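You operate a simulated robot arm through the tools that you are given. There is no shell and no other tool.

You run a simulated robot arm. Do the job below in one go: nothing can be reset, and whatever is moved stays where it is left.

TASK
Check the docked microphones and sign out the full one.
Fine: lay it in the receiver's cradle, switch it on, slide its peg to Out; the others stay where they are, off, pegs at In; the tray stays on, the receiver muted.

The check looks at the end state, three seconds after you hand in, the way a careful person would. Anything else that was tipped, shoved, dropped, spilled or broken makes it a failure.

THE ROBOT
A 7-joint arm with a two-finger parallel gripper, fixed in place. Base frame: the origin is at the foot of the arm, x ahead of it, y to its left, z up. Lengths are in m, angles in degrees, forces in N, time in s.
With the tool pointing down near the work surface it reaches from about 0.44 to 0.92 m from the base axis. Its first joint turns from -143.0 to 143.0 degrees. Payload 3 kg.
The tool frame sits at the grasp point between the pads (the TCP): z along the fingers, y along the line on which they close. The tips reach 0.03 m beyond it. The gripper opens to 0.094 m. The fingers are 0.028 m wide and 0.01 m thick; the gripper's body (0.05 by 0.096 m) begins 0.055 m behind the TCP.
Orientation is that of the tool frame in the base frame, as a unit quaternion [w, x, y, z]. With the fingers straight down and closing along the base's y, the tool's x points along the base's -x, its y along +y and its z along -z.

THE INTERFACE
- The arm moves only by the tool jog_arm. Its argument "targets" is a list of rows, each a list of 7 numbers: the finger opening in m, from 0 to 0.094, then the shift along the tool's x, y, z in m, then the turn, a rotation vector about the tool's x, y, z in degrees. In form: [[jaw, tx, ty, tz, ax, ay, az], ...]. A call has 1 to 20 rows; each row shifts and turns the commanded pose from where the row before left it, along the tool's axes as they then stand. A row lasts 0.2 s, in which the tool goes at most 0.05 m and 8.6 degrees; a call with a longer step from one row to the next is refused whole, and so is a gripper value outside its range. Where a pose cannot be reached the arm comes as near as it can. A force on the tool above 90 N (or 10 N above the force at the start of the call, whichever is more), or a blocked arm, ends the call early, and 0.2 s more pass. The fingers move at their own pace (about 0.072 m/s each) and stop on an object; they squeeze with about 40 N. The grip force told is the motor's: it shows also when the fingers shut on nothing. Time passes only in rows, and 0.2 s behind the last, so rows that do not move let the fingers close. The reply holds the time, the measured pose of the TCP, the force on the tool along the base axes, the opening and the grip force, in the units named above and with some noise, with the torque about the TCP (base axes, N m) and any sound that the robot's microphone picked up.
- Cameras (640 x 400 px; columns grow to the right, rows downward): "scene" is fixed at [0.2208, -0.6511, 1.497]; the picture's right is [0.64, -0.77, 0.00], its down [-0.40, -0.33, -0.86] and it looks along [0.66, 0.55, -0.52] (base axes); focal length 349 px, centre (320, 200). "wrist" rides on the gripper at [0.076, 0.014, -0.103] in the tool frame; the picture's right is [-0.18, 0.98, 0.00], its down [-0.75, -0.14, -0.64] and it looks along [-0.63, -0.12, 0.77] (tool axes); focal length 243 px, centre (320, 200). There is no depth. A picture from a camera that has moved, and an enlarged one, comes with that camera's place and axes in the base frame and with its lens.
- capture(camera): a new picture of that camera. It takes no simulated time.
- zoom(camera, box): a new picture of the part [left, top, right, bottom] of that camera's present view, enlarged. It takes no simulated time.
- job_done(): hands the job in; it is judged then, once.

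Nothing tells you positions but the pictures and the camera data. Unless the task says otherwise, let go and move clear before handing in.

The tools are called after ">>>" as a command line: name --pt "numbers of a row" for each row, then --argument value for the rest, lists and objects as JSON in quotes. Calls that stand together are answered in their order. jog_arm: Moves the arm, as the interface text tells. Its arguments: {"type":"object","properties":{"targets":{"type":"array","items":{"type":"array","items":{"type":"number"}}}},"required":["targets"]} The other tools are called the same way: capture (camera) takes a picture; zoom (camera, box) takes an enlarged picture of a part of a camera's view; job_done () hands the job in.

At the start:

```text
time: 0.0
eef_pos: [0.5852, -0.0088, 1.1073]
orientation: [0.0, 0.001, 1.0, 0.0]
contact_force: [0.2, 0.0, 1.0]
torque: [-0.04, -0.01, 0.03]
grip_width: 0.0942
gripper_force: 0.0
```

scene: 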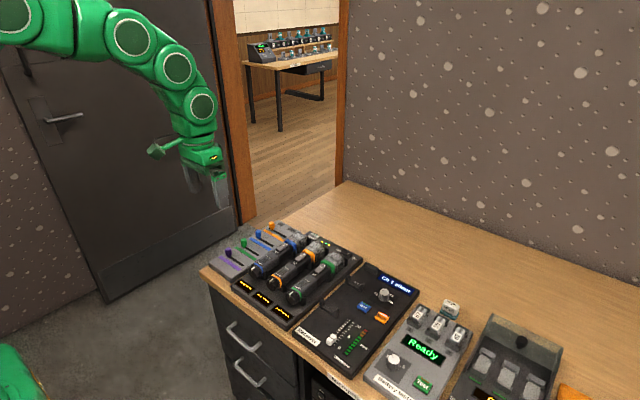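
wrist: 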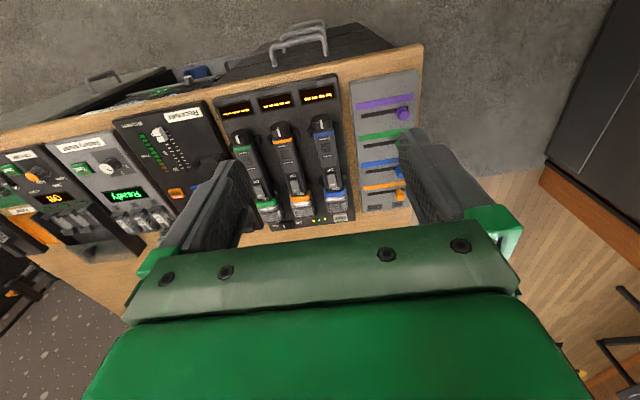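

I see a desk with a peg board, a charging tray with three microphones, a receiver, a battery tester and another device. I'll look closer before moving.

>>> zoom --camera "scene" --box '[200, 210, 360, 310]'

>>> zoom --camera "scene" --box '[290, 250, 450, 350]'

>>> zoom --camera "scene" --box '[350, 290, 610, 400]'

>>> zoom --camera "wrist" --box '[210, 60, 430, 230]'

>>> zoom --camera "wrist" --box '[0, 90, 240, 260]'

```text
4.00 times, centred on (280, 260) of scene
camera zoom: at [0.2208, -0.6511, 1.497], right [0.64, -0.77, 0.0], down [-0.4, -0.33, -0.86], along [0.66, 0.55, -0.52], focal length 1396 px, centre (480, -40)
```

zoom: 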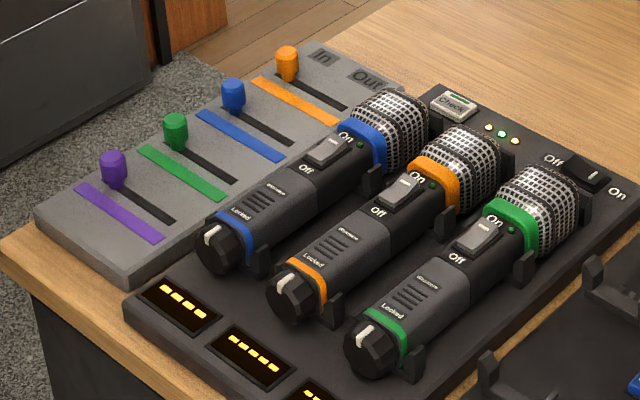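

```text
4.00 times, centred on (370, 300) of scene
camera zoom: at [0.2208, -0.6511, 1.497], right [0.64, -0.77, 0.0], down [-0.4, -0.33, -0.86], along [0.66, 0.55, -0.52], focal length 1396 px, centre (120, -200)
```

zoom: 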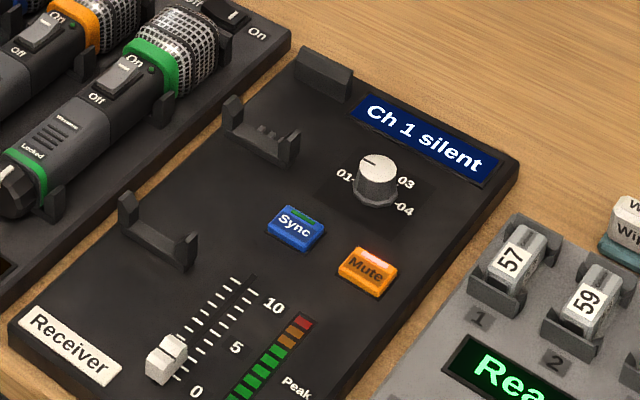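

```text
2.46 times, centred on (480, 345) of scene
camera zoom: at [0.2208, -0.6511, 1.497], right [0.64, -0.77, 0.0], down [-0.4, -0.33, -0.86], along [0.66, 0.55, -0.52], focal length 859 px, centre (-74, -157)
```

zoom: 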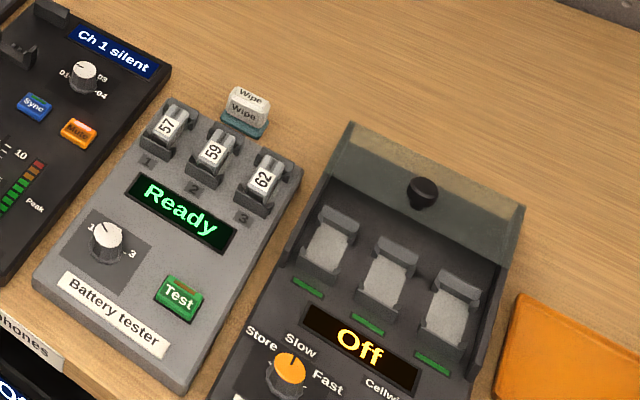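

```text
2.35 times, centred on (320, 145) of wrist
camera zoom: at [0.509, 0.0046, 1.2104], right [0.18, 0.98, 0.0], down [0.75, -0.14, 0.64], along [0.63, -0.12, -0.77], focal length 571 px, centre (320, 329)
```

zoom: 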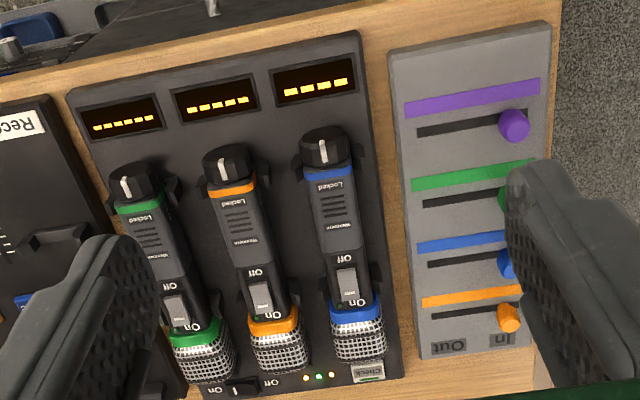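

```text
2.35 times, centred on (120, 175) of wrist
camera zoom: at [0.509, 0.0046, 1.2104], right [0.18, 0.98, 0.0], down [0.75, -0.14, 0.64], along [0.63, -0.12, -0.77], focal length 571 px, centre (791, 259)
```

zoom: 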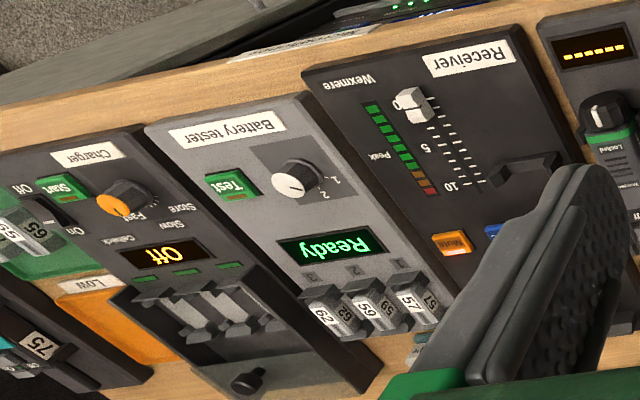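

The tray, pegs and receiver are within view. I'll read the fine details (labels, lamps, mic knobs) before moving.

>>> zoom --camera "scene" --box '[225, 260, 305, 310]'

>>> zoom --camera "scene" --box '[290, 225, 370, 275]'

>>> zoom --camera "scene" --box '[255, 20, 345, 76]'

>>> zoom --camera "wrist" --box '[210, 80, 360, 170]'

>>> zoom --camera "wrist" --box '[210, 150, 360, 240]'

```text
8.00 times, centred on (265, 285) of scene
camera zoom: at [0.2208, -0.6511, 1.497], right [0.64, -0.77, 0.0], down [-0.4, -0.33, -0.86], along [0.66, 0.55, -0.52], focal length 2793 px, centre (760, -480)
```

zoom: 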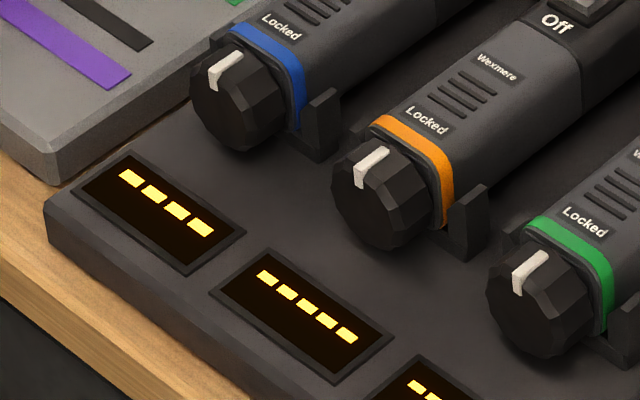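

```text
8.00 times, centred on (330, 250) of scene
camera zoom: at [0.2208, -0.6511, 1.497], right [0.64, -0.77, 0.0], down [-0.4, -0.33, -0.86], along [0.66, 0.55, -0.52], focal length 2793 px, centre (240, -200)
```

zoom: 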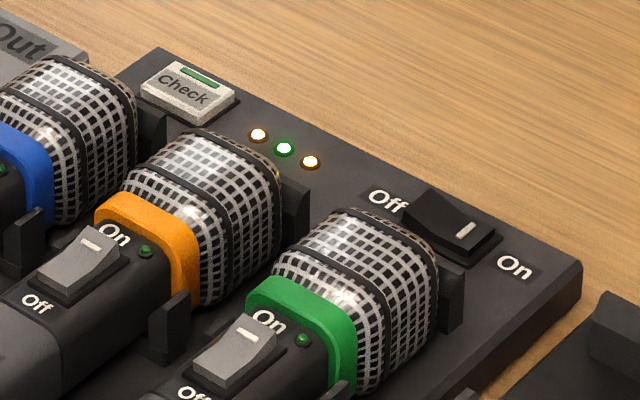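

```text
7.11 times, centred on (300, 48) of scene
camera zoom: at [0.2208, -0.6511, 1.497], right [0.64, -0.77, 0.0], down [-0.4, -0.33, -0.86], along [0.66, 0.55, -0.52], focal length 2483 px, centre (462, 1281)
```

zoom: 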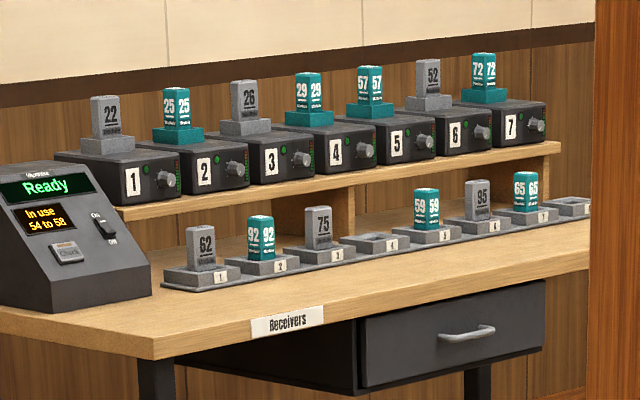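

```text
4.27 times, centred on (285, 125) of wrist
camera zoom: at [0.509, 0.0046, 1.2104], right [0.18, 0.98, 0.0], down [0.75, -0.14, 0.64], along [0.63, -0.12, -0.77], focal length 1035 px, centre (469, 520)
```

zoom: 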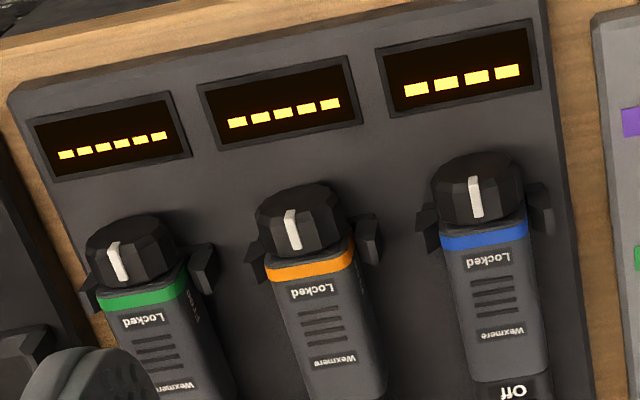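

```text
4.27 times, centred on (285, 195) of wrist
camera zoom: at [0.509, 0.0046, 1.2104], right [0.18, 0.98, 0.0], down [0.75, -0.14, 0.64], along [0.63, -0.12, -0.77], focal length 1035 px, centre (469, 221)
```

zoom: 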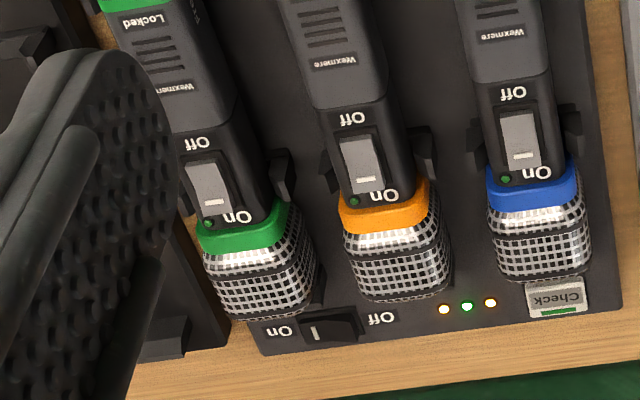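

The tray shows dashes (4, 5, 6) on its readouts, a Check button at its far left, and each mic has a "Locked" tail knob and a rocker. I'll move the wrist camera closer for better positions.

>>> jog_arm --pt "0.094 0 -0.02 0.04 0 0 0" --pt "0.094 0 -0.02 0.04 0 0 0" --pt "0.094 0.0 -0.02 0.03 0 0 0" --pt "0.094 0 0 0 0 0 0"

>>> capture --camera "wrist"

>>> capture --camera "scene"

```text
time: 1.0
eef_pos: [0.5873, -0.0685, 1.0003]
orientation: [0.001, 0.001, 1.0, 0.0]
contact_force: [0.0, 0.7, -0.6]
torque: [-0.01, 0.02, 0.01]
grip_width: 0.094
gripper_force: 0.0
```

```text
taken
camera wrist: at [0.5107, -0.0541, 1.1018], right [0.18, 0.98, 0.0], down [0.75, -0.14, 0.64], along [0.63, -0.12, -0.77], focal length 243 px, centre (320, 200)
```

wrist: 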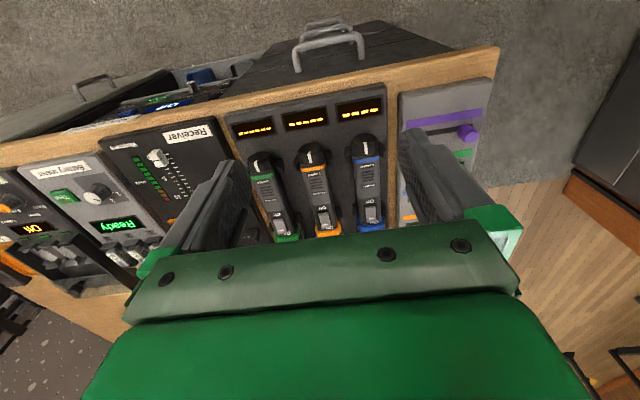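

```text
taken
```

scene: 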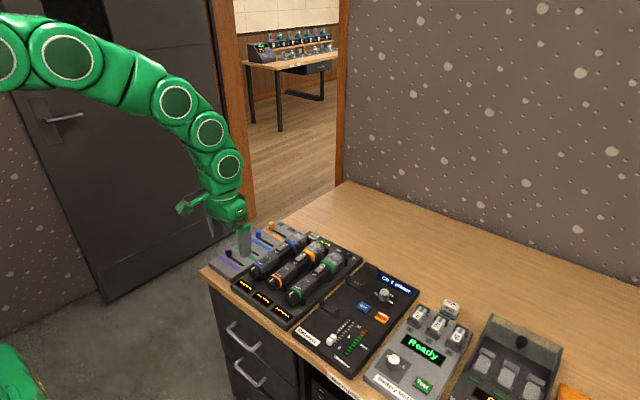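

The hand hides the tray's far edge, but the near half and pegs are visible. I'll zoom to triangulate.

>>> zoom --camera "wrist" --box '[220, 80, 400, 240]'

>>> zoom --camera "wrist" --box '[360, 60, 520, 240]'

>>> zoom --camera "wrist" --box '[90, 110, 250, 250]'

```text
2.50 times, centred on (310, 160) of wrist
camera zoom: at [0.5107, -0.0541, 1.1018], right [0.18, 0.98, 0.0], down [0.75, -0.14, 0.64], along [0.63, -0.12, -0.77], focal length 606 px, centre (345, 300)
```

zoom: 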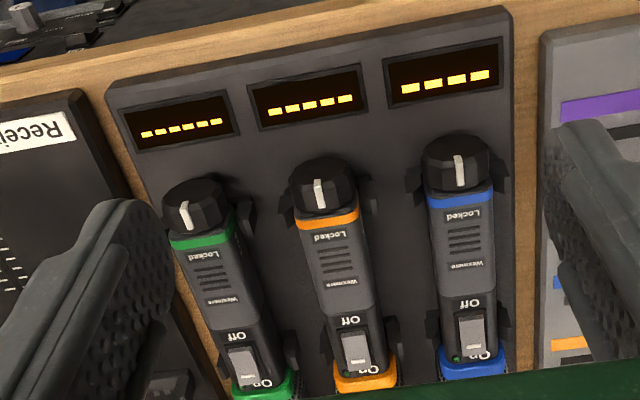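

```text
2.22 times, centred on (440, 150) of wrist
camera zoom: at [0.5107, -0.0541, 1.1018], right [0.18, 0.98, 0.0], down [0.75, -0.14, 0.64], along [0.63, -0.12, -0.77], focal length 539 px, centre (53, 311)
```

zoom: 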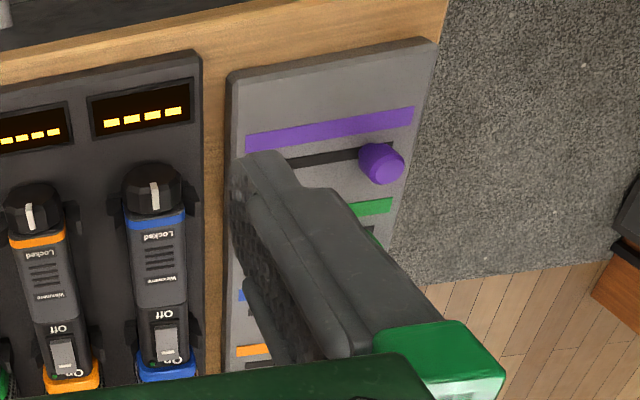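

```text
2.86 times, centred on (170, 180) of wrist
camera zoom: at [0.5107, -0.0541, 1.1018], right [0.18, 0.98, 0.0], down [0.75, -0.14, 0.64], along [0.63, -0.12, -0.77], focal length 693 px, centre (749, 257)
```

zoom: 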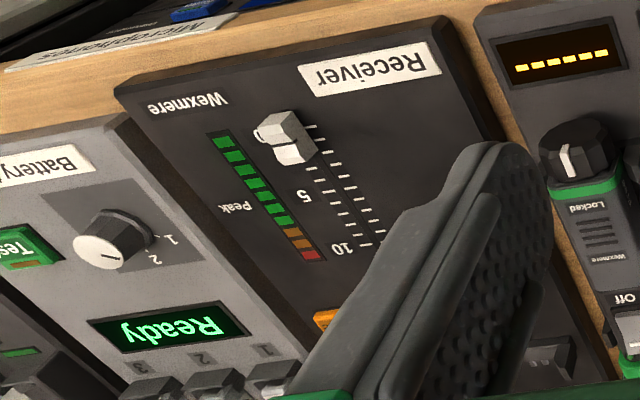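

The mics lie along x at y ≈ -0.024 (blue), -0.098 (orange), -0.171 (green); Check is near (0.935, -0.024, 0.775), and the receiver's cradle axis is at y ≈ -0.266. I move over the Check button with plenty of height.

>>> jog_arm --pt "0.094 -0.0418 0.00636 0.00714 0 0 0" --pt "0.094 -0.0418 0.00636 0.00714 0 0 0" --pt "0.094 -0.0418 0.00636 0.00714 0 0 0" --pt "0.094 -0.0418 0.00636 0.00714 0 0 0" --pt "0.094 -0.0418 0.00636 0.00714 0 0 0" --pt "0.094 -0.0418 0.00636 0.00714 0 0 0" --pt "0.094 -0.0418 0.00636 0.00714 0 0 0" --pt "0.094 0 0 0 0 0 0"

>>> capture --camera "wrist"

>>> capture --camera "scene"

```text
time: 2.8
eef_pos: [0.8777, -0.0263, 0.9473]
orientation: [0.0, 0.002, 1.0, 0.001]
contact_force: [-0.4, 0.6, 0.0]
torque: [0.0, 0.03, 0.0]
grip_width: 0.0938
gripper_force: 0.1
```

```text
taken
camera wrist: at [0.801, -0.0109, 1.0496], right [0.19, 0.98, 0.0], down [0.75, -0.14, 0.64], along [0.63, -0.12, -0.77], focal length 243 px, centre (320, 200)
```

wrist: 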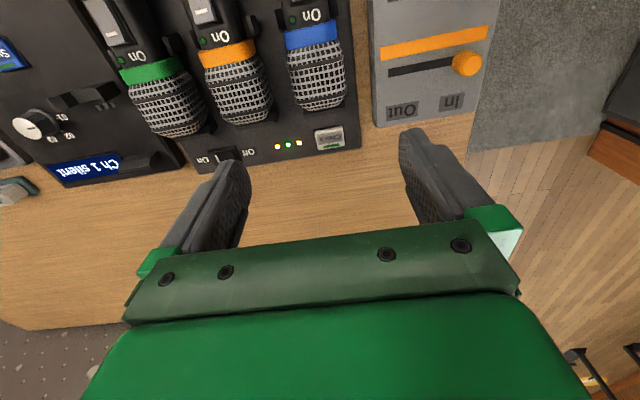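

```text
taken
```

scene: 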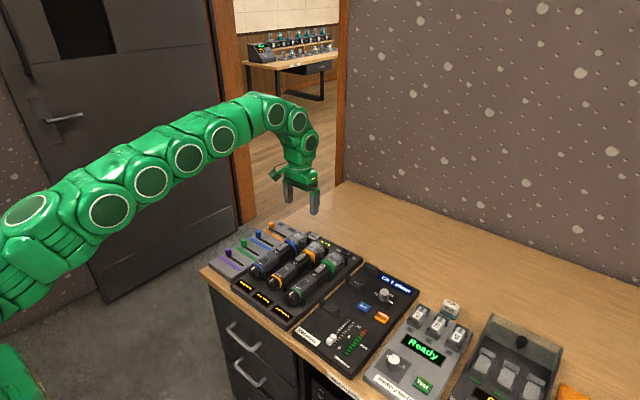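

>>> zoom --camera "wrist" --box '[200, 60, 400, 185]'

>>> zoom --camera "wrist" --box '[360, 0, 520, 130]'

>>> zoom --camera "wrist" --box '[0, 0, 240, 200]'

```text
3.20 times, centred on (300, 122) of wrist
camera zoom: at [0.801, -0.0109, 1.0496], right [0.19, 0.98, 0.0], down [0.75, -0.14, 0.64], along [0.63, -0.12, -0.77], focal length 776 px, centre (384, 448)
```

zoom: 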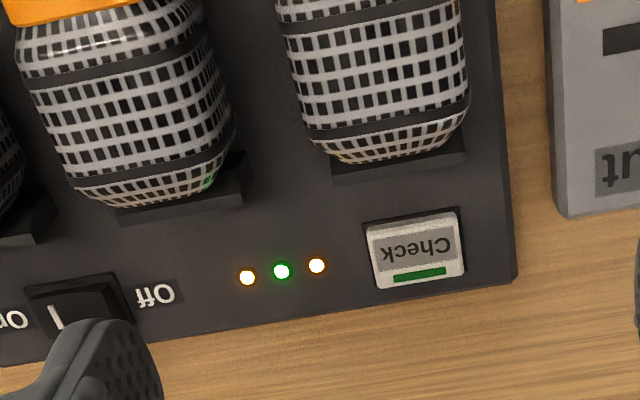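

```text
3.08 times, centred on (440, 65) of wrist
camera zoom: at [0.801, -0.0109, 1.0496], right [0.19, 0.98, 0.0], down [0.75, -0.14, 0.64], along [0.63, -0.12, -0.77], focal length 746 px, centre (-49, 615)
```

zoom: 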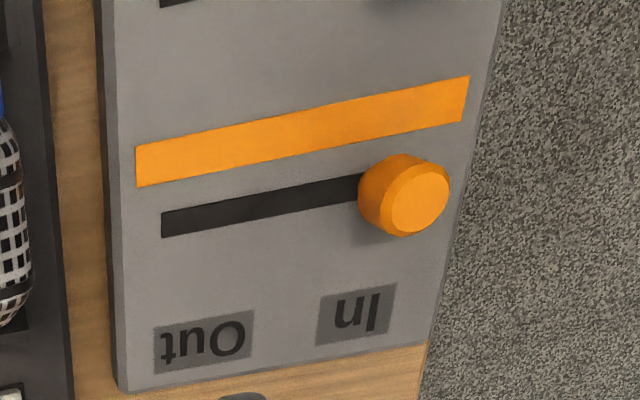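

```text
2.00 times, centred on (120, 100) of wrist
camera zoom: at [0.801, -0.0109, 1.0496], right [0.19, 0.98, 0.0], down [0.75, -0.14, 0.64], along [0.63, -0.12, -0.77], focal length 485 px, centre (720, 400)
```

zoom: 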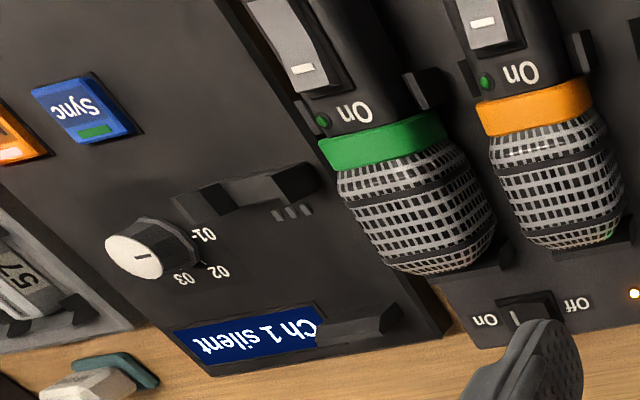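

Check's cap is at about (0.931, -0.0235, 0.776). I'll close the fingers, go above it, and verify the reach.

>>> jog_arm --pt "0 -0.0265 0.0015 0.03 0 0 0" --pt "0 -0.0265 0.0015 0.03 0 0 0" --pt "0 0 0 0 0 0 0" --pt "0 0 0 0 0 0 0"

>>> capture --camera "wrist"

```text
time: 3.8
eef_pos: [0.9134, -0.0258, 0.8997]
orientation: [0.0, 0.0, 1.0, -0.001]
contact_force: [0.3, 0.4, -0.2]
torque: [0.02, 0.01, 0.03]
grip_width: 0.0
gripper_force: 32.6
out of reach, approached as far as the arm can: row 2
```

```text
taken
camera wrist: at [0.8363, -0.0121, 1.0021], right [0.18, 0.98, 0.0], down [0.75, -0.14, 0.64], along [0.63, -0.12, -0.77], focal length 243 px, centre (320, 200)
```

wrist: 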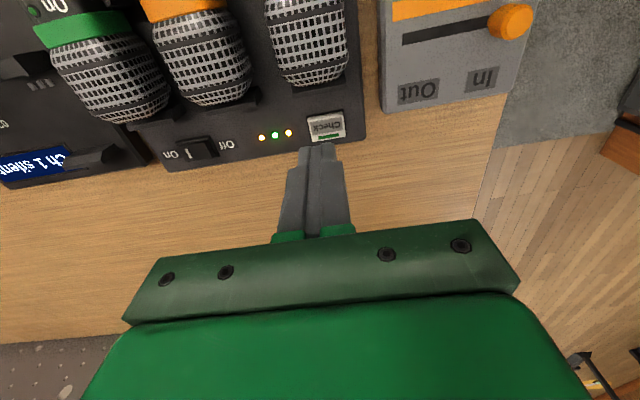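

The limit is around x ≈ 0.913 when straight down, so I'll tilt the tool forward by about 14 degrees to gain reach.

>>> jog_arm --pt "0 0 0 0 0 -7 0" --pt "0 0 0 0 0 -7 0" --pt "0 0 0 0 0 0 0"

>>> capture --camera "wrist"

```text
time: 4.6
eef_pos: [0.9125, -0.0237, 0.8995]
orientation: [0.122, 0.0, 0.993, 0.0]
contact_force: [-0.3, 0.4, 0.5]
torque: [0.03, 0.04, 0.0]
grip_width: 0.0
gripper_force: 33.1
```

```text
taken
camera wrist: at [0.8137, -0.0099, 0.9813], right [0.18, 0.98, 0.04], down [0.58, -0.14, 0.81], along [0.8, -0.12, -0.59], focal length 243 px, centre (320, 200)
```

wrist: 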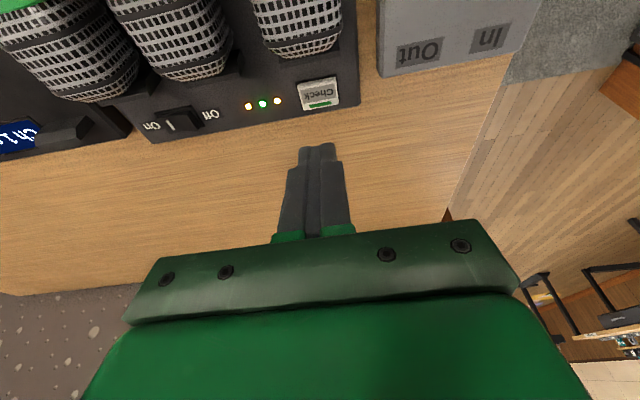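

The tilt held in place. I'll descend to just above the Check button.

>>> jog_arm --pt "0 -0.0018 0.001 0.0414 0 0 0" --pt "0 -0.0018 0 0.0414 0 0 0" --pt "0 0 0 0 0 0 0"

>>> zoom --camera "wrist" --box '[200, 40, 440, 190]'

>>> zoom --camera "scene" --box '[270, 200, 370, 262]'

```text
time: 5.4
eef_pos: [0.9381, -0.0211, 0.8204]
orientation: [0.121, 0.0, 0.993, 0.0]
contact_force: [0.3, 0.2, -0.5]
torque: [-0.04, -0.03, 0.0]
grip_width: 0.0
gripper_force: 32.9
```

```text
2.67 times, centred on (320, 115) of wrist
camera zoom: at [0.8389, -0.0066, 0.9011], right [0.18, 0.98, 0.04], down [0.58, -0.14, 0.8], along [0.8, -0.12, -0.59], focal length 647 px, centre (320, 427)
```

zoom: 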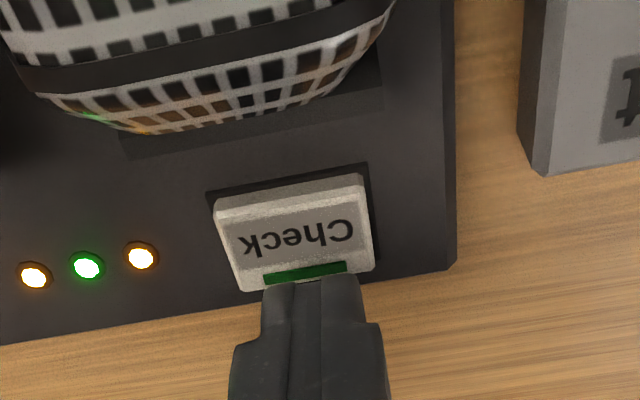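

```text
6.40 times, centred on (320, 231) of scene
camera zoom: at [0.2208, -0.6511, 1.497], right [0.64, -0.77, 0.0], down [-0.4, -0.33, -0.86], along [0.66, 0.55, -0.52], focal length 2234 px, centre (320, 2)
```

zoom: 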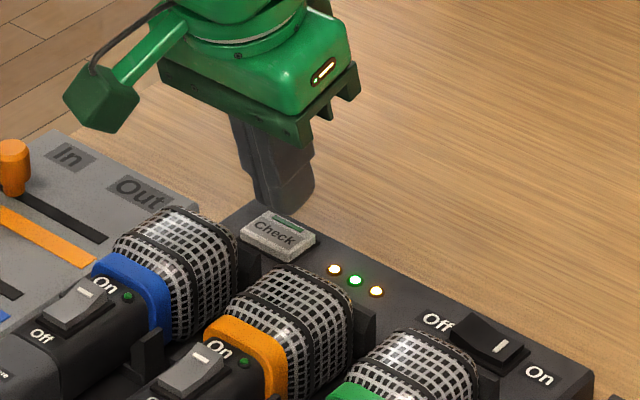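

The tip is over the button's far part. I'll shift back 7 mm and press down gently.

>>> jog_arm --pt "0 0.0068 -0.002 -0.0017 0 0 0" --pt "0 0.001 0 0.0039 0 0 0" --pt "0 0.001 0 0.0039 0 0 0" --pt "0 0.0007 0 0.0029 0 0 0"

>>> zoom --camera "wrist" --box '[200, 40, 440, 190]'

```text
time: 6.4
eef_pos: [0.9319, -0.0241, 0.8126]
orientation: [0.122, 0.0, 0.993, 0.0]
contact_force: [-0.5, -0.2, -0.3]
torque: [0.03, -0.02, 0.0]
grip_width: 0.0
gripper_force: 33.0
```

```text
2.67 times, centred on (320, 115) of wrist
camera zoom: at [0.8317, -0.0094, 0.892], right [0.18, 0.98, 0.04], down [0.58, -0.14, 0.81], along [0.8, -0.12, -0.59], focal length 647 px, centre (320, 427)
```

zoom: 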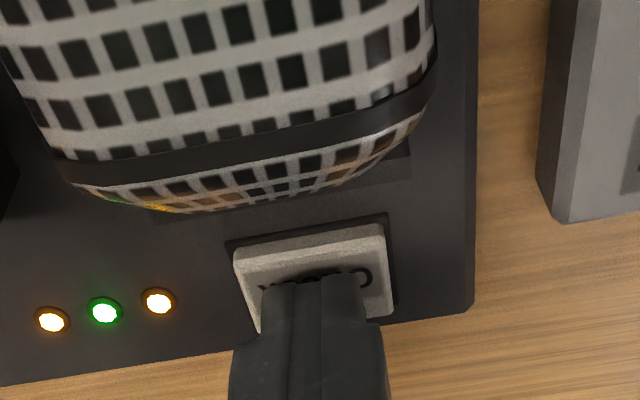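

>>> jog_arm --pt "0 0.0005 0 0.0019 0 0 0" --pt "0 0.0005 0 0.0019 0 0 0" --pt "0 0.0005 0 0.0019 0 0 0"

>>> zoom --camera "scene" --box '[210, 220, 370, 320]'

```text
time: 7.2
eef_pos: [0.9324, -0.0237, 0.8051]
orientation: [0.122, 0.0, 0.993, 0.0]
contact_force: [-2.5, -1.5, 14.1]
torque: [-0.04, 0.17, -0.01]
grip_width: 0.0001
gripper_force: 33.1
heard: click
```

```text
4.00 times, centred on (290, 270) of scene
camera zoom: at [0.2208, -0.6511, 1.497], right [0.64, -0.77, 0.0], down [-0.4, -0.33, -0.86], along [0.66, 0.55, -0.52], focal length 1396 px, centre (440, -80)
```

zoom: 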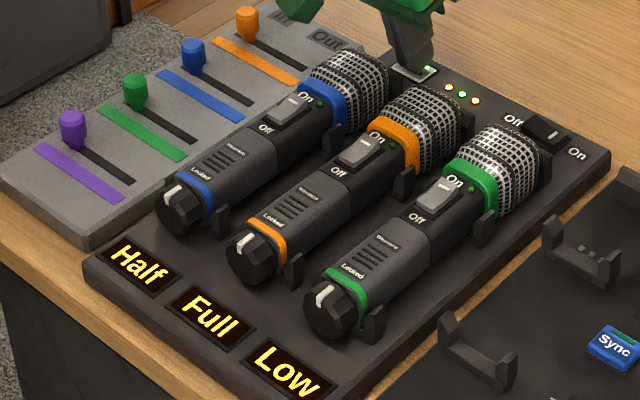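

The Check clicked and the readouts say blue = Half, orange = Full, green = Low, with the middle lamp green, so the orange mic is the full one. I'll retract and head to a viewpoint on the orange mic.

>>> jog_arm --pt "0 0 0 -0.02 0 0 0" --pt "0 0 0 -0.045 0 0 0" --pt "0 0 0 -0.045 0 7 0" --pt "0.094 0.02 0 -0.03 0 7 0" --pt "0.094 0.04 -0.02 -0.0 0 0 0" --pt "0.094 0.04 -0.02 -0.0 0 0 0" --pt "0.094 0.04 -0.03 -0.0 0 0 0" --pt "0.094 0.0 0 -0.0 0 0 0"

>>> capture --camera "wrist"

>>> capture --camera "scene"

```text
time: 9.0
eef_pos: [0.7625, -0.0953, 0.9379]
orientation: [0.0, 0.0, 1.0, 0.001]
contact_force: [0.4, 0.0, -0.7]
torque: [0.01, -0.01, 0.01]
grip_width: 0.0939
gripper_force: 0.1
```

```text
taken
camera wrist: at [0.6846, -0.0811, 1.0405], right [0.18, 0.98, 0.0], down [0.75, -0.14, 0.64], along [0.63, -0.12, -0.77], focal length 243 px, centre (320, 200)
```

wrist: 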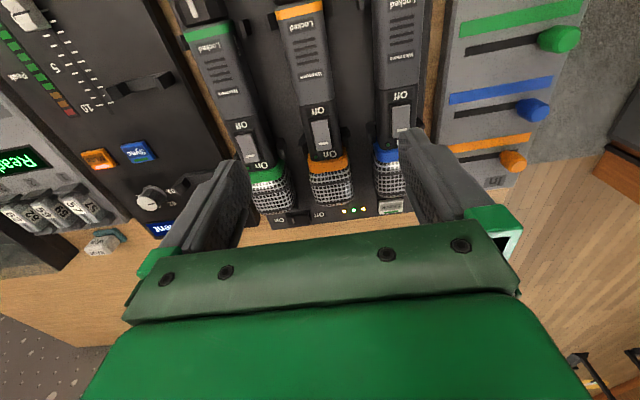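

```text
taken
```

scene: 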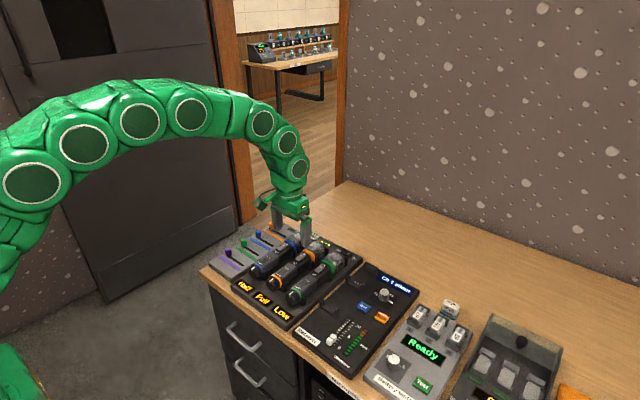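

The orange mic is beneath the hand. I'll zoom on its cradle and the receiver's cradle to work out the transfer.

>>> zoom --camera "wrist" --box '[170, 0, 430, 230]'

>>> zoom --camera "wrist" --box '[60, 0, 260, 240]'

>>> zoom --camera "scene" --box '[310, 255, 400, 315]'

>>> zoom --camera "scene" --box '[255, 235, 345, 295]'

```text
1.74 times, centred on (300, 115) of wrist
camera zoom: at [0.6846, -0.0811, 1.0405], right [0.18, 0.98, 0.0], down [0.75, -0.14, 0.64], along [0.63, -0.12, -0.77], focal length 422 px, centre (355, 348)
```

zoom: 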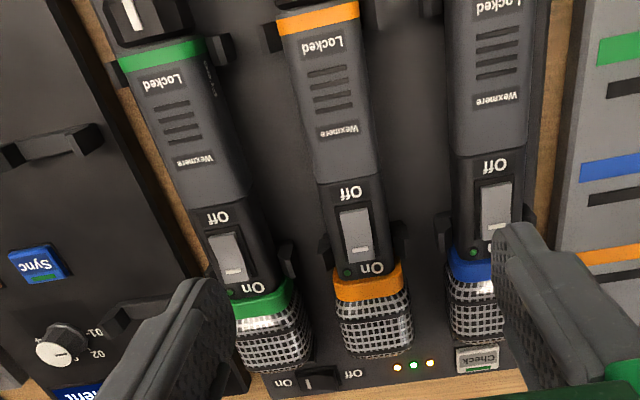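

```text
1.67 times, centred on (160, 120) of wrist
camera zoom: at [0.6846, -0.0811, 1.0405], right [0.18, 0.98, 0.0], down [0.75, -0.14, 0.64], along [0.63, -0.12, -0.77], focal length 404 px, centre (587, 333)
```

zoom: 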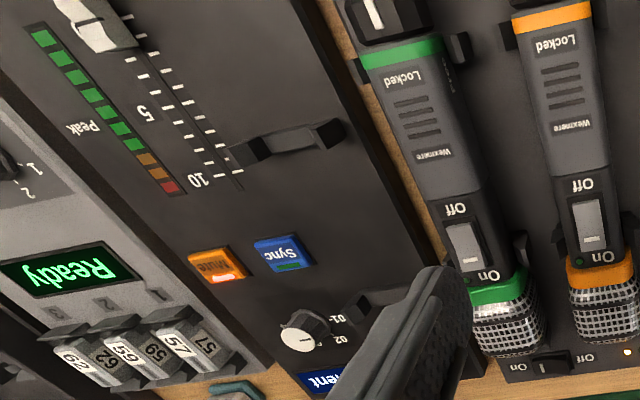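

```text
6.67 times, centred on (355, 285) of scene
camera zoom: at [0.2208, -0.6511, 1.497], right [0.64, -0.77, 0.0], down [-0.4, -0.33, -0.86], along [0.66, 0.55, -0.52], focal length 2327 px, centre (87, -367)
```

zoom: 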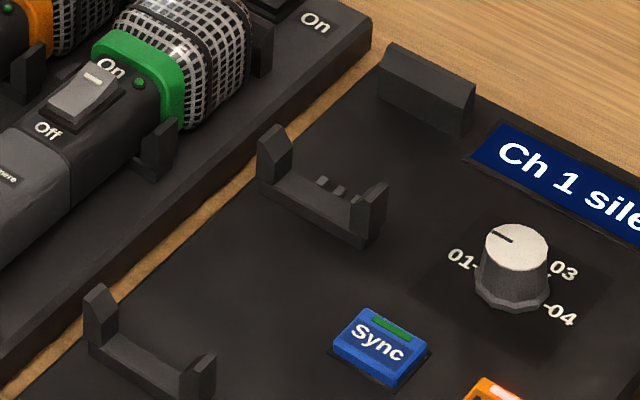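

```text
6.67 times, centred on (300, 265) of scene
camera zoom: at [0.2208, -0.6511, 1.497], right [0.64, -0.77, 0.0], down [-0.4, -0.33, -0.86], along [0.66, 0.55, -0.52], focal length 2327 px, centre (453, -233)
```

zoom: 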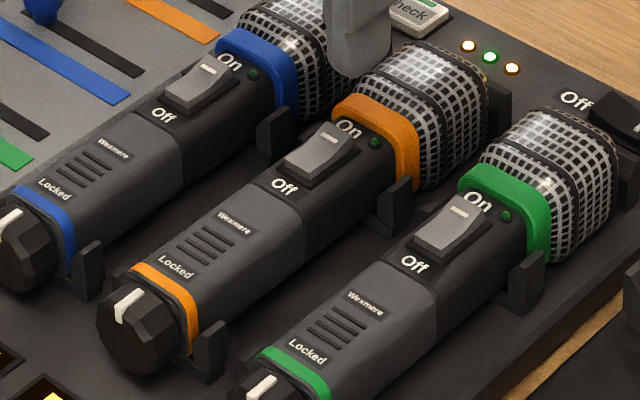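

I'll slide the view over by the same relative pose so the receiver's cradle can be compared directly to the tray's bay.

>>> jog_arm --pt "0.094 0 -0.0425 0 0 0 0" --pt "0.094 0 -0.0425 0 0 0 0" --pt "0.094 0 -0.0425 0 0 0 0" --pt "0.094 0 -0.0425 0 0 0 0" --pt "0.094 0 0 0 0 0 0"

>>> capture --camera "wrist"

>>> zoom --camera "wrist" --box '[190, 0, 450, 230]'

```text
time: 10.2
eef_pos: [0.7599, -0.2615, 0.9398]
orientation: [0.0, 0.0, 1.0, 0.0]
contact_force: [-0.3, 0.2, -0.1]
torque: [-0.01, 0.0, -0.02]
grip_width: 0.0939
gripper_force: 0.1
```

```text
taken
camera wrist: at [0.6827, -0.248, 1.042], right [0.18, 0.98, 0.0], down [0.75, -0.14, 0.64], along [0.63, -0.12, -0.77], focal length 243 px, centre (320, 200)
```

wrist: 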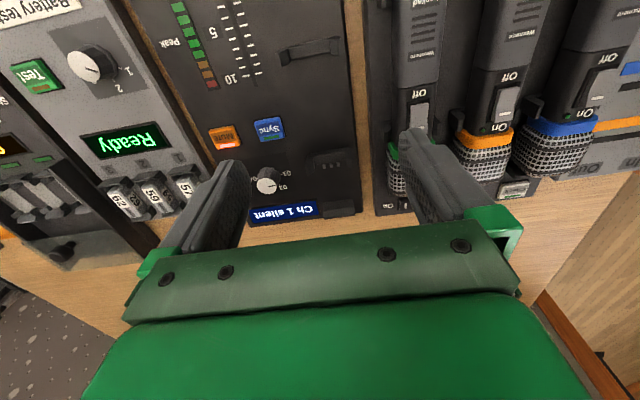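

```text
1.74 times, centred on (320, 115) of wrist
camera zoom: at [0.6827, -0.248, 1.042], right [0.18, 0.98, 0.0], down [0.75, -0.14, 0.64], along [0.63, -0.12, -0.77], focal length 422 px, centre (320, 348)
```

zoom: 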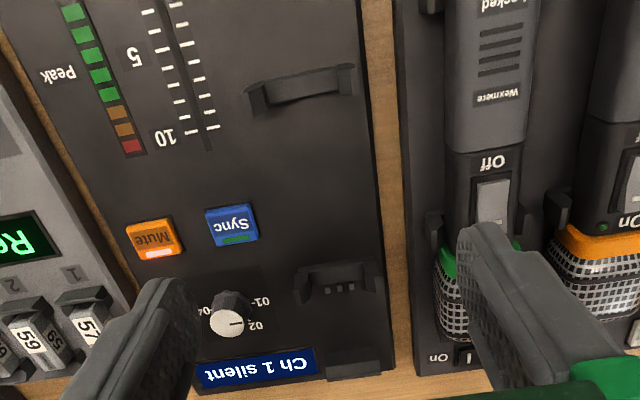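

The receiver cradle's brackets are near x ≈ 0.717 and 0.838, its stop near 0.91. I'll zoom tightly for exact offsets.

>>> zoom --camera "wrist" --box '[290, 130, 390, 220]'

>>> zoom --camera "wrist" --box '[260, 10, 380, 90]'

>>> zoom --camera "wrist" --box '[380, 90, 560, 220]'

```text
4.44 times, centred on (340, 175) of wrist
camera zoom: at [0.6827, -0.248, 1.042], right [0.18, 0.98, 0.0], down [0.75, -0.14, 0.64], along [0.63, -0.12, -0.77], focal length 1078 px, centre (231, 311)
```

zoom: 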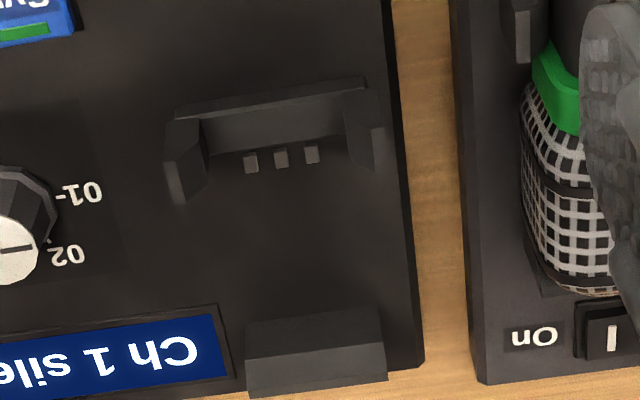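

```text
5.00 times, centred on (320, 50) of wrist
camera zoom: at [0.6827, -0.248, 1.042], right [0.18, 0.98, 0.0], down [0.75, -0.14, 0.64], along [0.63, -0.12, -0.77], focal length 1213 px, centre (320, 950)
```

zoom: 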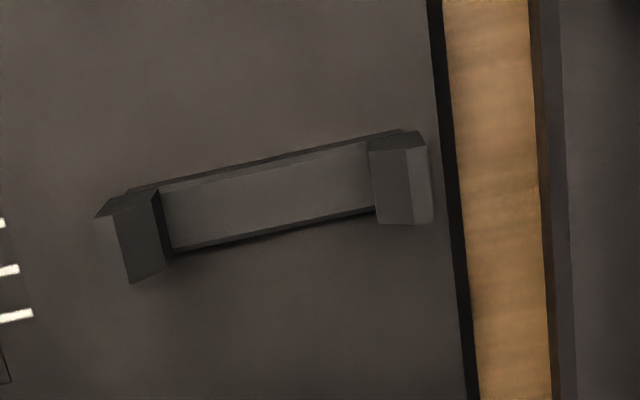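

```text
3.08 times, centred on (470, 155) of wrist
camera zoom: at [0.6827, -0.248, 1.042], right [0.18, 0.98, 0.0], down [0.75, -0.14, 0.64], along [0.63, -0.12, -0.77], focal length 746 px, centre (-142, 338)
```

zoom: 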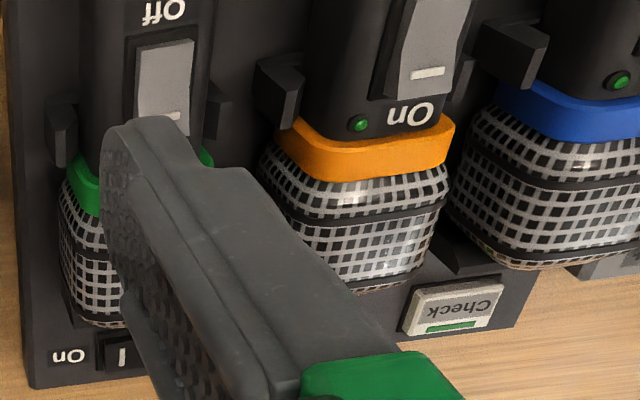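

I have the cradle's geometry; now I return to the same relative pose over the orange mic to measure its bay in the same way.

>>> jog_arm --pt "0.094 0 0.0425 0 0 0 0" --pt "0.094 0 0.0425 0 0 0 0" --pt "0.094 0 0.0425 0 0 0 0" --pt "0.094 0 0.0425 0 0 0 0" --pt "0.094 0 0 0 0 0 0"

>>> zoom --camera "wrist" --box '[280, 120, 400, 220]'

>>> zoom --camera "wrist" --box '[260, 0, 380, 80]'

>>> zoom --camera "wrist" --box '[260, 80, 380, 160]'

```text
time: 11.4
eef_pos: [0.7585, -0.0919, 0.9407]
orientation: [0.0, 0.001, 1.0, -0.001]
contact_force: [-0.3, 0.3, 0.0]
torque: [0.02, 0.01, 0.0]
grip_width: 0.0939
gripper_force: 0.0
```

```text
4.00 times, centred on (340, 170) of wrist
camera zoom: at [0.682, -0.0772, 1.0418], right [0.19, 0.98, 0.0], down [0.75, -0.14, 0.64], along [0.63, -0.12, -0.77], focal length 970 px, centre (240, 320)
```

zoom: 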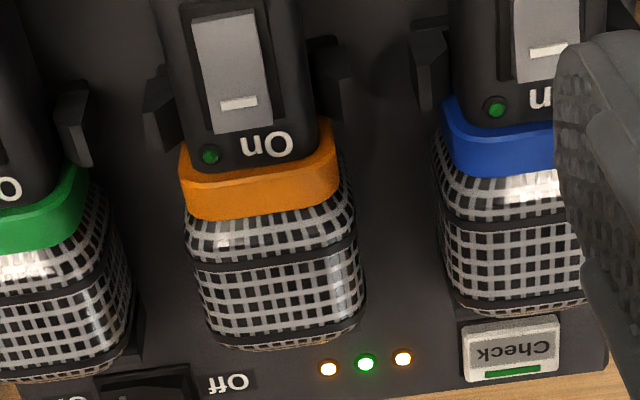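

```text
5.00 times, centred on (320, 40) of wrist
camera zoom: at [0.682, -0.0772, 1.0418], right [0.19, 0.98, 0.0], down [0.75, -0.14, 0.64], along [0.63, -0.12, -0.77], focal length 1213 px, centre (320, 1000)
```

zoom: 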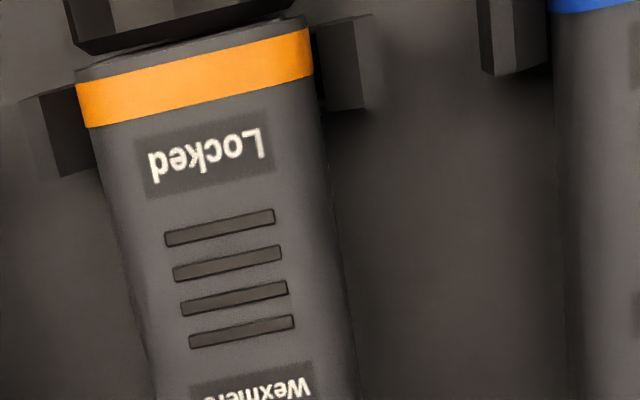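

```text
5.00 times, centred on (320, 120) of wrist
camera zoom: at [0.682, -0.0772, 1.0418], right [0.19, 0.98, 0.0], down [0.75, -0.14, 0.64], along [0.63, -0.12, -0.77], focal length 1213 px, centre (320, 600)
```

zoom: 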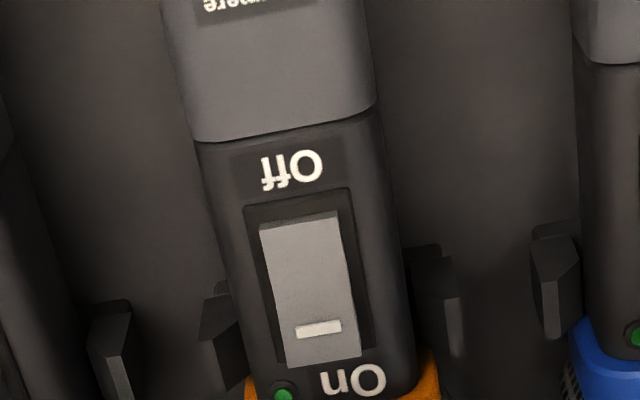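

The orange mic is about 36–38 mm wide, on y ≈ -0.1006, with tray-to-cradle offset about (+0.0245, -0.1655). I'll line up above the body at x ≈ 0.776 with a 0.06 opening and check centring.

>>> jog_arm --pt "0.06 -0.0157 -0.0077 0.03 0 0 0" --pt "0.06 0 0 0.04 0 0 0" --pt "0.06 0 0 0 0 0 0" --pt "0.06 0 0 0 0 0 0"

>>> capture --camera "wrist"

>>> zoom --camera "wrist" --box '[220, 80, 420, 205]'

>>> zoom --camera "scene" --box '[240, 210, 340, 272]'

```text
time: 12.4
eef_pos: [0.7755, -0.1035, 0.8689]
orientation: [0.0, 0.0, 1.0, 0.0]
contact_force: [0.0, -0.4, -0.1]
torque: [-0.01, 0.0, 0.01]
grip_width: 0.06
gripper_force: 0.1
```

```text
taken
camera wrist: at [0.6979, -0.0891, 0.9719], right [0.18, 0.98, 0.0], down [0.75, -0.14, 0.64], along [0.63, -0.12, -0.77], focal length 243 px, centre (320, 200)
```

wrist: 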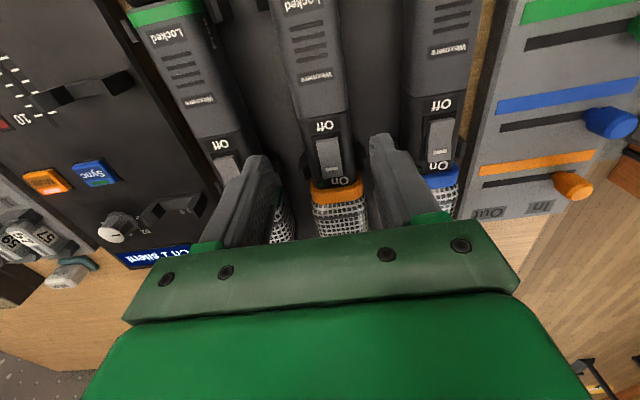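

```text
3.20 times, centred on (320, 142) of wrist
camera zoom: at [0.6979, -0.0891, 0.9719], right [0.18, 0.98, 0.0], down [0.75, -0.14, 0.64], along [0.63, -0.12, -0.77], focal length 776 px, centre (320, 384)
```

zoom: 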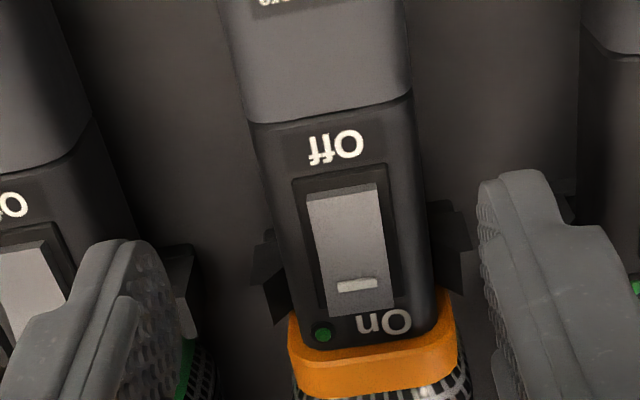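

```text
6.40 times, centred on (290, 241) of scene
camera zoom: at [0.2208, -0.6511, 1.497], right [0.64, -0.77, 0.0], down [-0.4, -0.33, -0.86], along [0.66, 0.55, -0.52], focal length 2234 px, centre (512, -62)
```

zoom: 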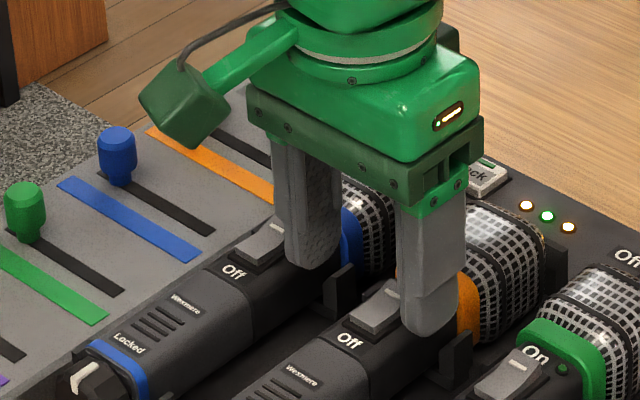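

The mic centre is about 4–5 mm to the +y side of the grip centre. I'll shift that and let the arm settle.

>>> jog_arm --pt "0.06 0 0.0045 0.006 0 0 0" --pt "0.06 0 0 0 0 0 0" --pt "0.06 0 0 0 0 0 0"

>>> zoom --camera "wrist" --box '[220, 80, 420, 205]'

```text
time: 13.2
eef_pos: [0.776, -0.0987, 0.864]
orientation: [0.0, 0.001, 1.0, 0.0]
contact_force: [-0.1, 0.6, 0.2]
torque: [-0.02, -0.03, -0.01]
grip_width: 0.0599
gripper_force: 0.0
```

```text
3.20 times, centred on (320, 142) of wrist
camera zoom: at [0.6986, -0.0841, 0.9662], right [0.18, 0.98, 0.0], down [0.75, -0.14, 0.64], along [0.63, -0.12, -0.77], focal length 776 px, centre (320, 384)
```

zoom: 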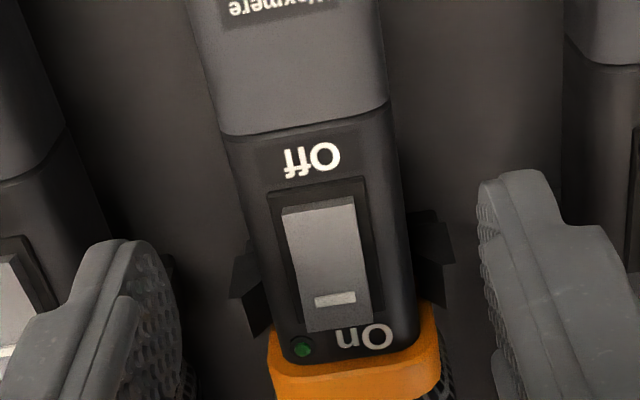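

Centred now. I'll lower to TCP z ≈ 0.805 straddling the body.

>>> jog_arm --pt "0.06 0 0 0.02 0 0 0" --pt "0.06 0 0 0.02 0 0 0" --pt "0.06 0 0 0.012 0 0 0" --pt "0.06 0 0 0.005 0 0 0" --pt "0.06 0 0 0 0 0 0"

>>> capture --camera "wrist"

>>> zoom --camera "scene" --box '[240, 220, 340, 282]'

```text
time: 14.4
eef_pos: [0.7754, -0.0967, 0.8073]
orientation: [0.0, 0.001, 1.0, 0.001]
contact_force: [0.7, -0.3, 0.4]
torque: [0.02, 0.02, 0.03]
grip_width: 0.0601
gripper_force: 0.0
```

```text
taken
camera wrist: at [0.6986, -0.0822, 0.9089], right [0.18, 0.98, 0.0], down [0.75, -0.14, 0.64], along [0.63, -0.12, -0.77], focal length 243 px, centre (320, 200)
```

wrist: 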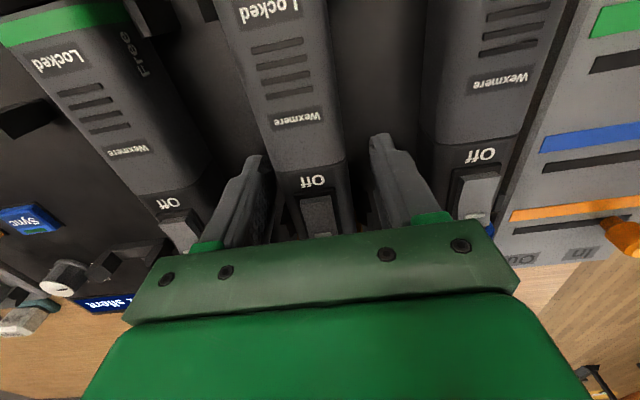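

```text
6.40 times, centred on (290, 251) of scene
camera zoom: at [0.2208, -0.6511, 1.497], right [0.64, -0.77, 0.0], down [-0.4, -0.33, -0.86], along [0.66, 0.55, -0.52], focal length 2234 px, centre (512, -126)
```

zoom: 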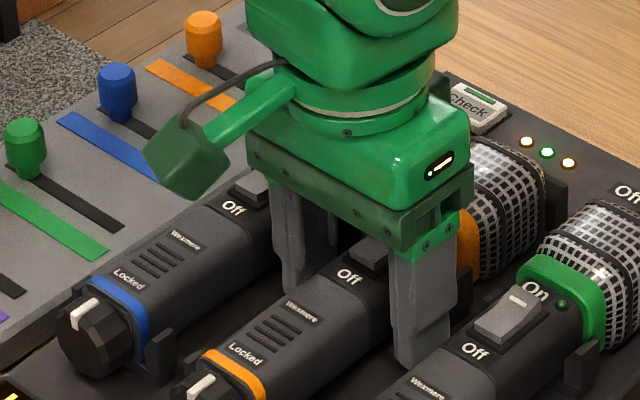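

The fingers straddle the body. I also notice "Free" printed on the +y side of the mics, so the tail knob turns from Locked (up) toward +y. Checking the finger gaps before closing.

>>> zoom --camera "wrist" --box '[220, 120, 420, 245]'

>>> zoom --camera "wrist" --box '[0, 0, 200, 125]'

```text
3.20 times, centred on (320, 182) of wrist
camera zoom: at [0.6986, -0.0822, 0.9089], right [0.18, 0.98, 0.0], down [0.75, -0.14, 0.64], along [0.63, -0.12, -0.77], focal length 776 px, centre (320, 256)
```

zoom: 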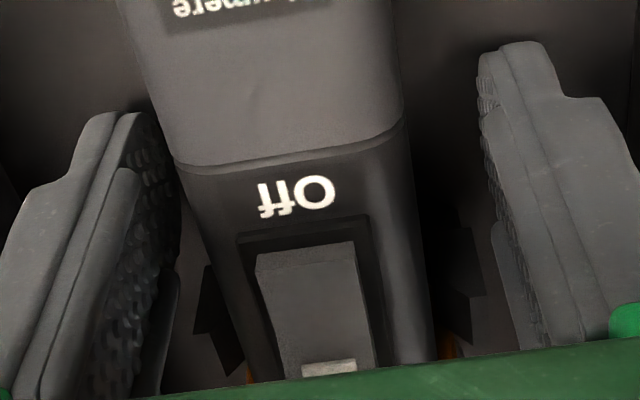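

```text
3.20 times, centred on (100, 62) of wrist
camera zoom: at [0.6986, -0.0822, 0.9089], right [0.18, 0.98, 0.0], down [0.75, -0.14, 0.64], along [0.63, -0.12, -0.77], focal length 776 px, centre (1024, 640)
```

zoom: 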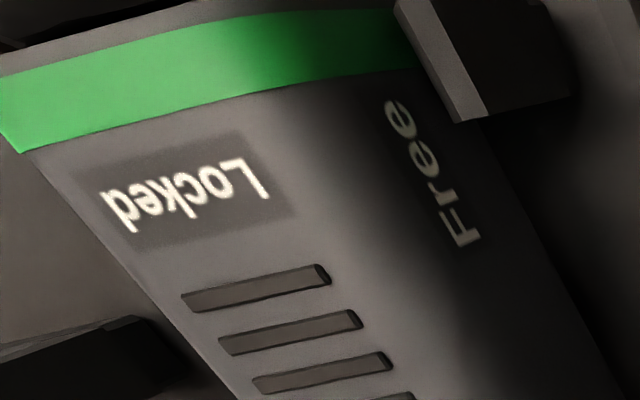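

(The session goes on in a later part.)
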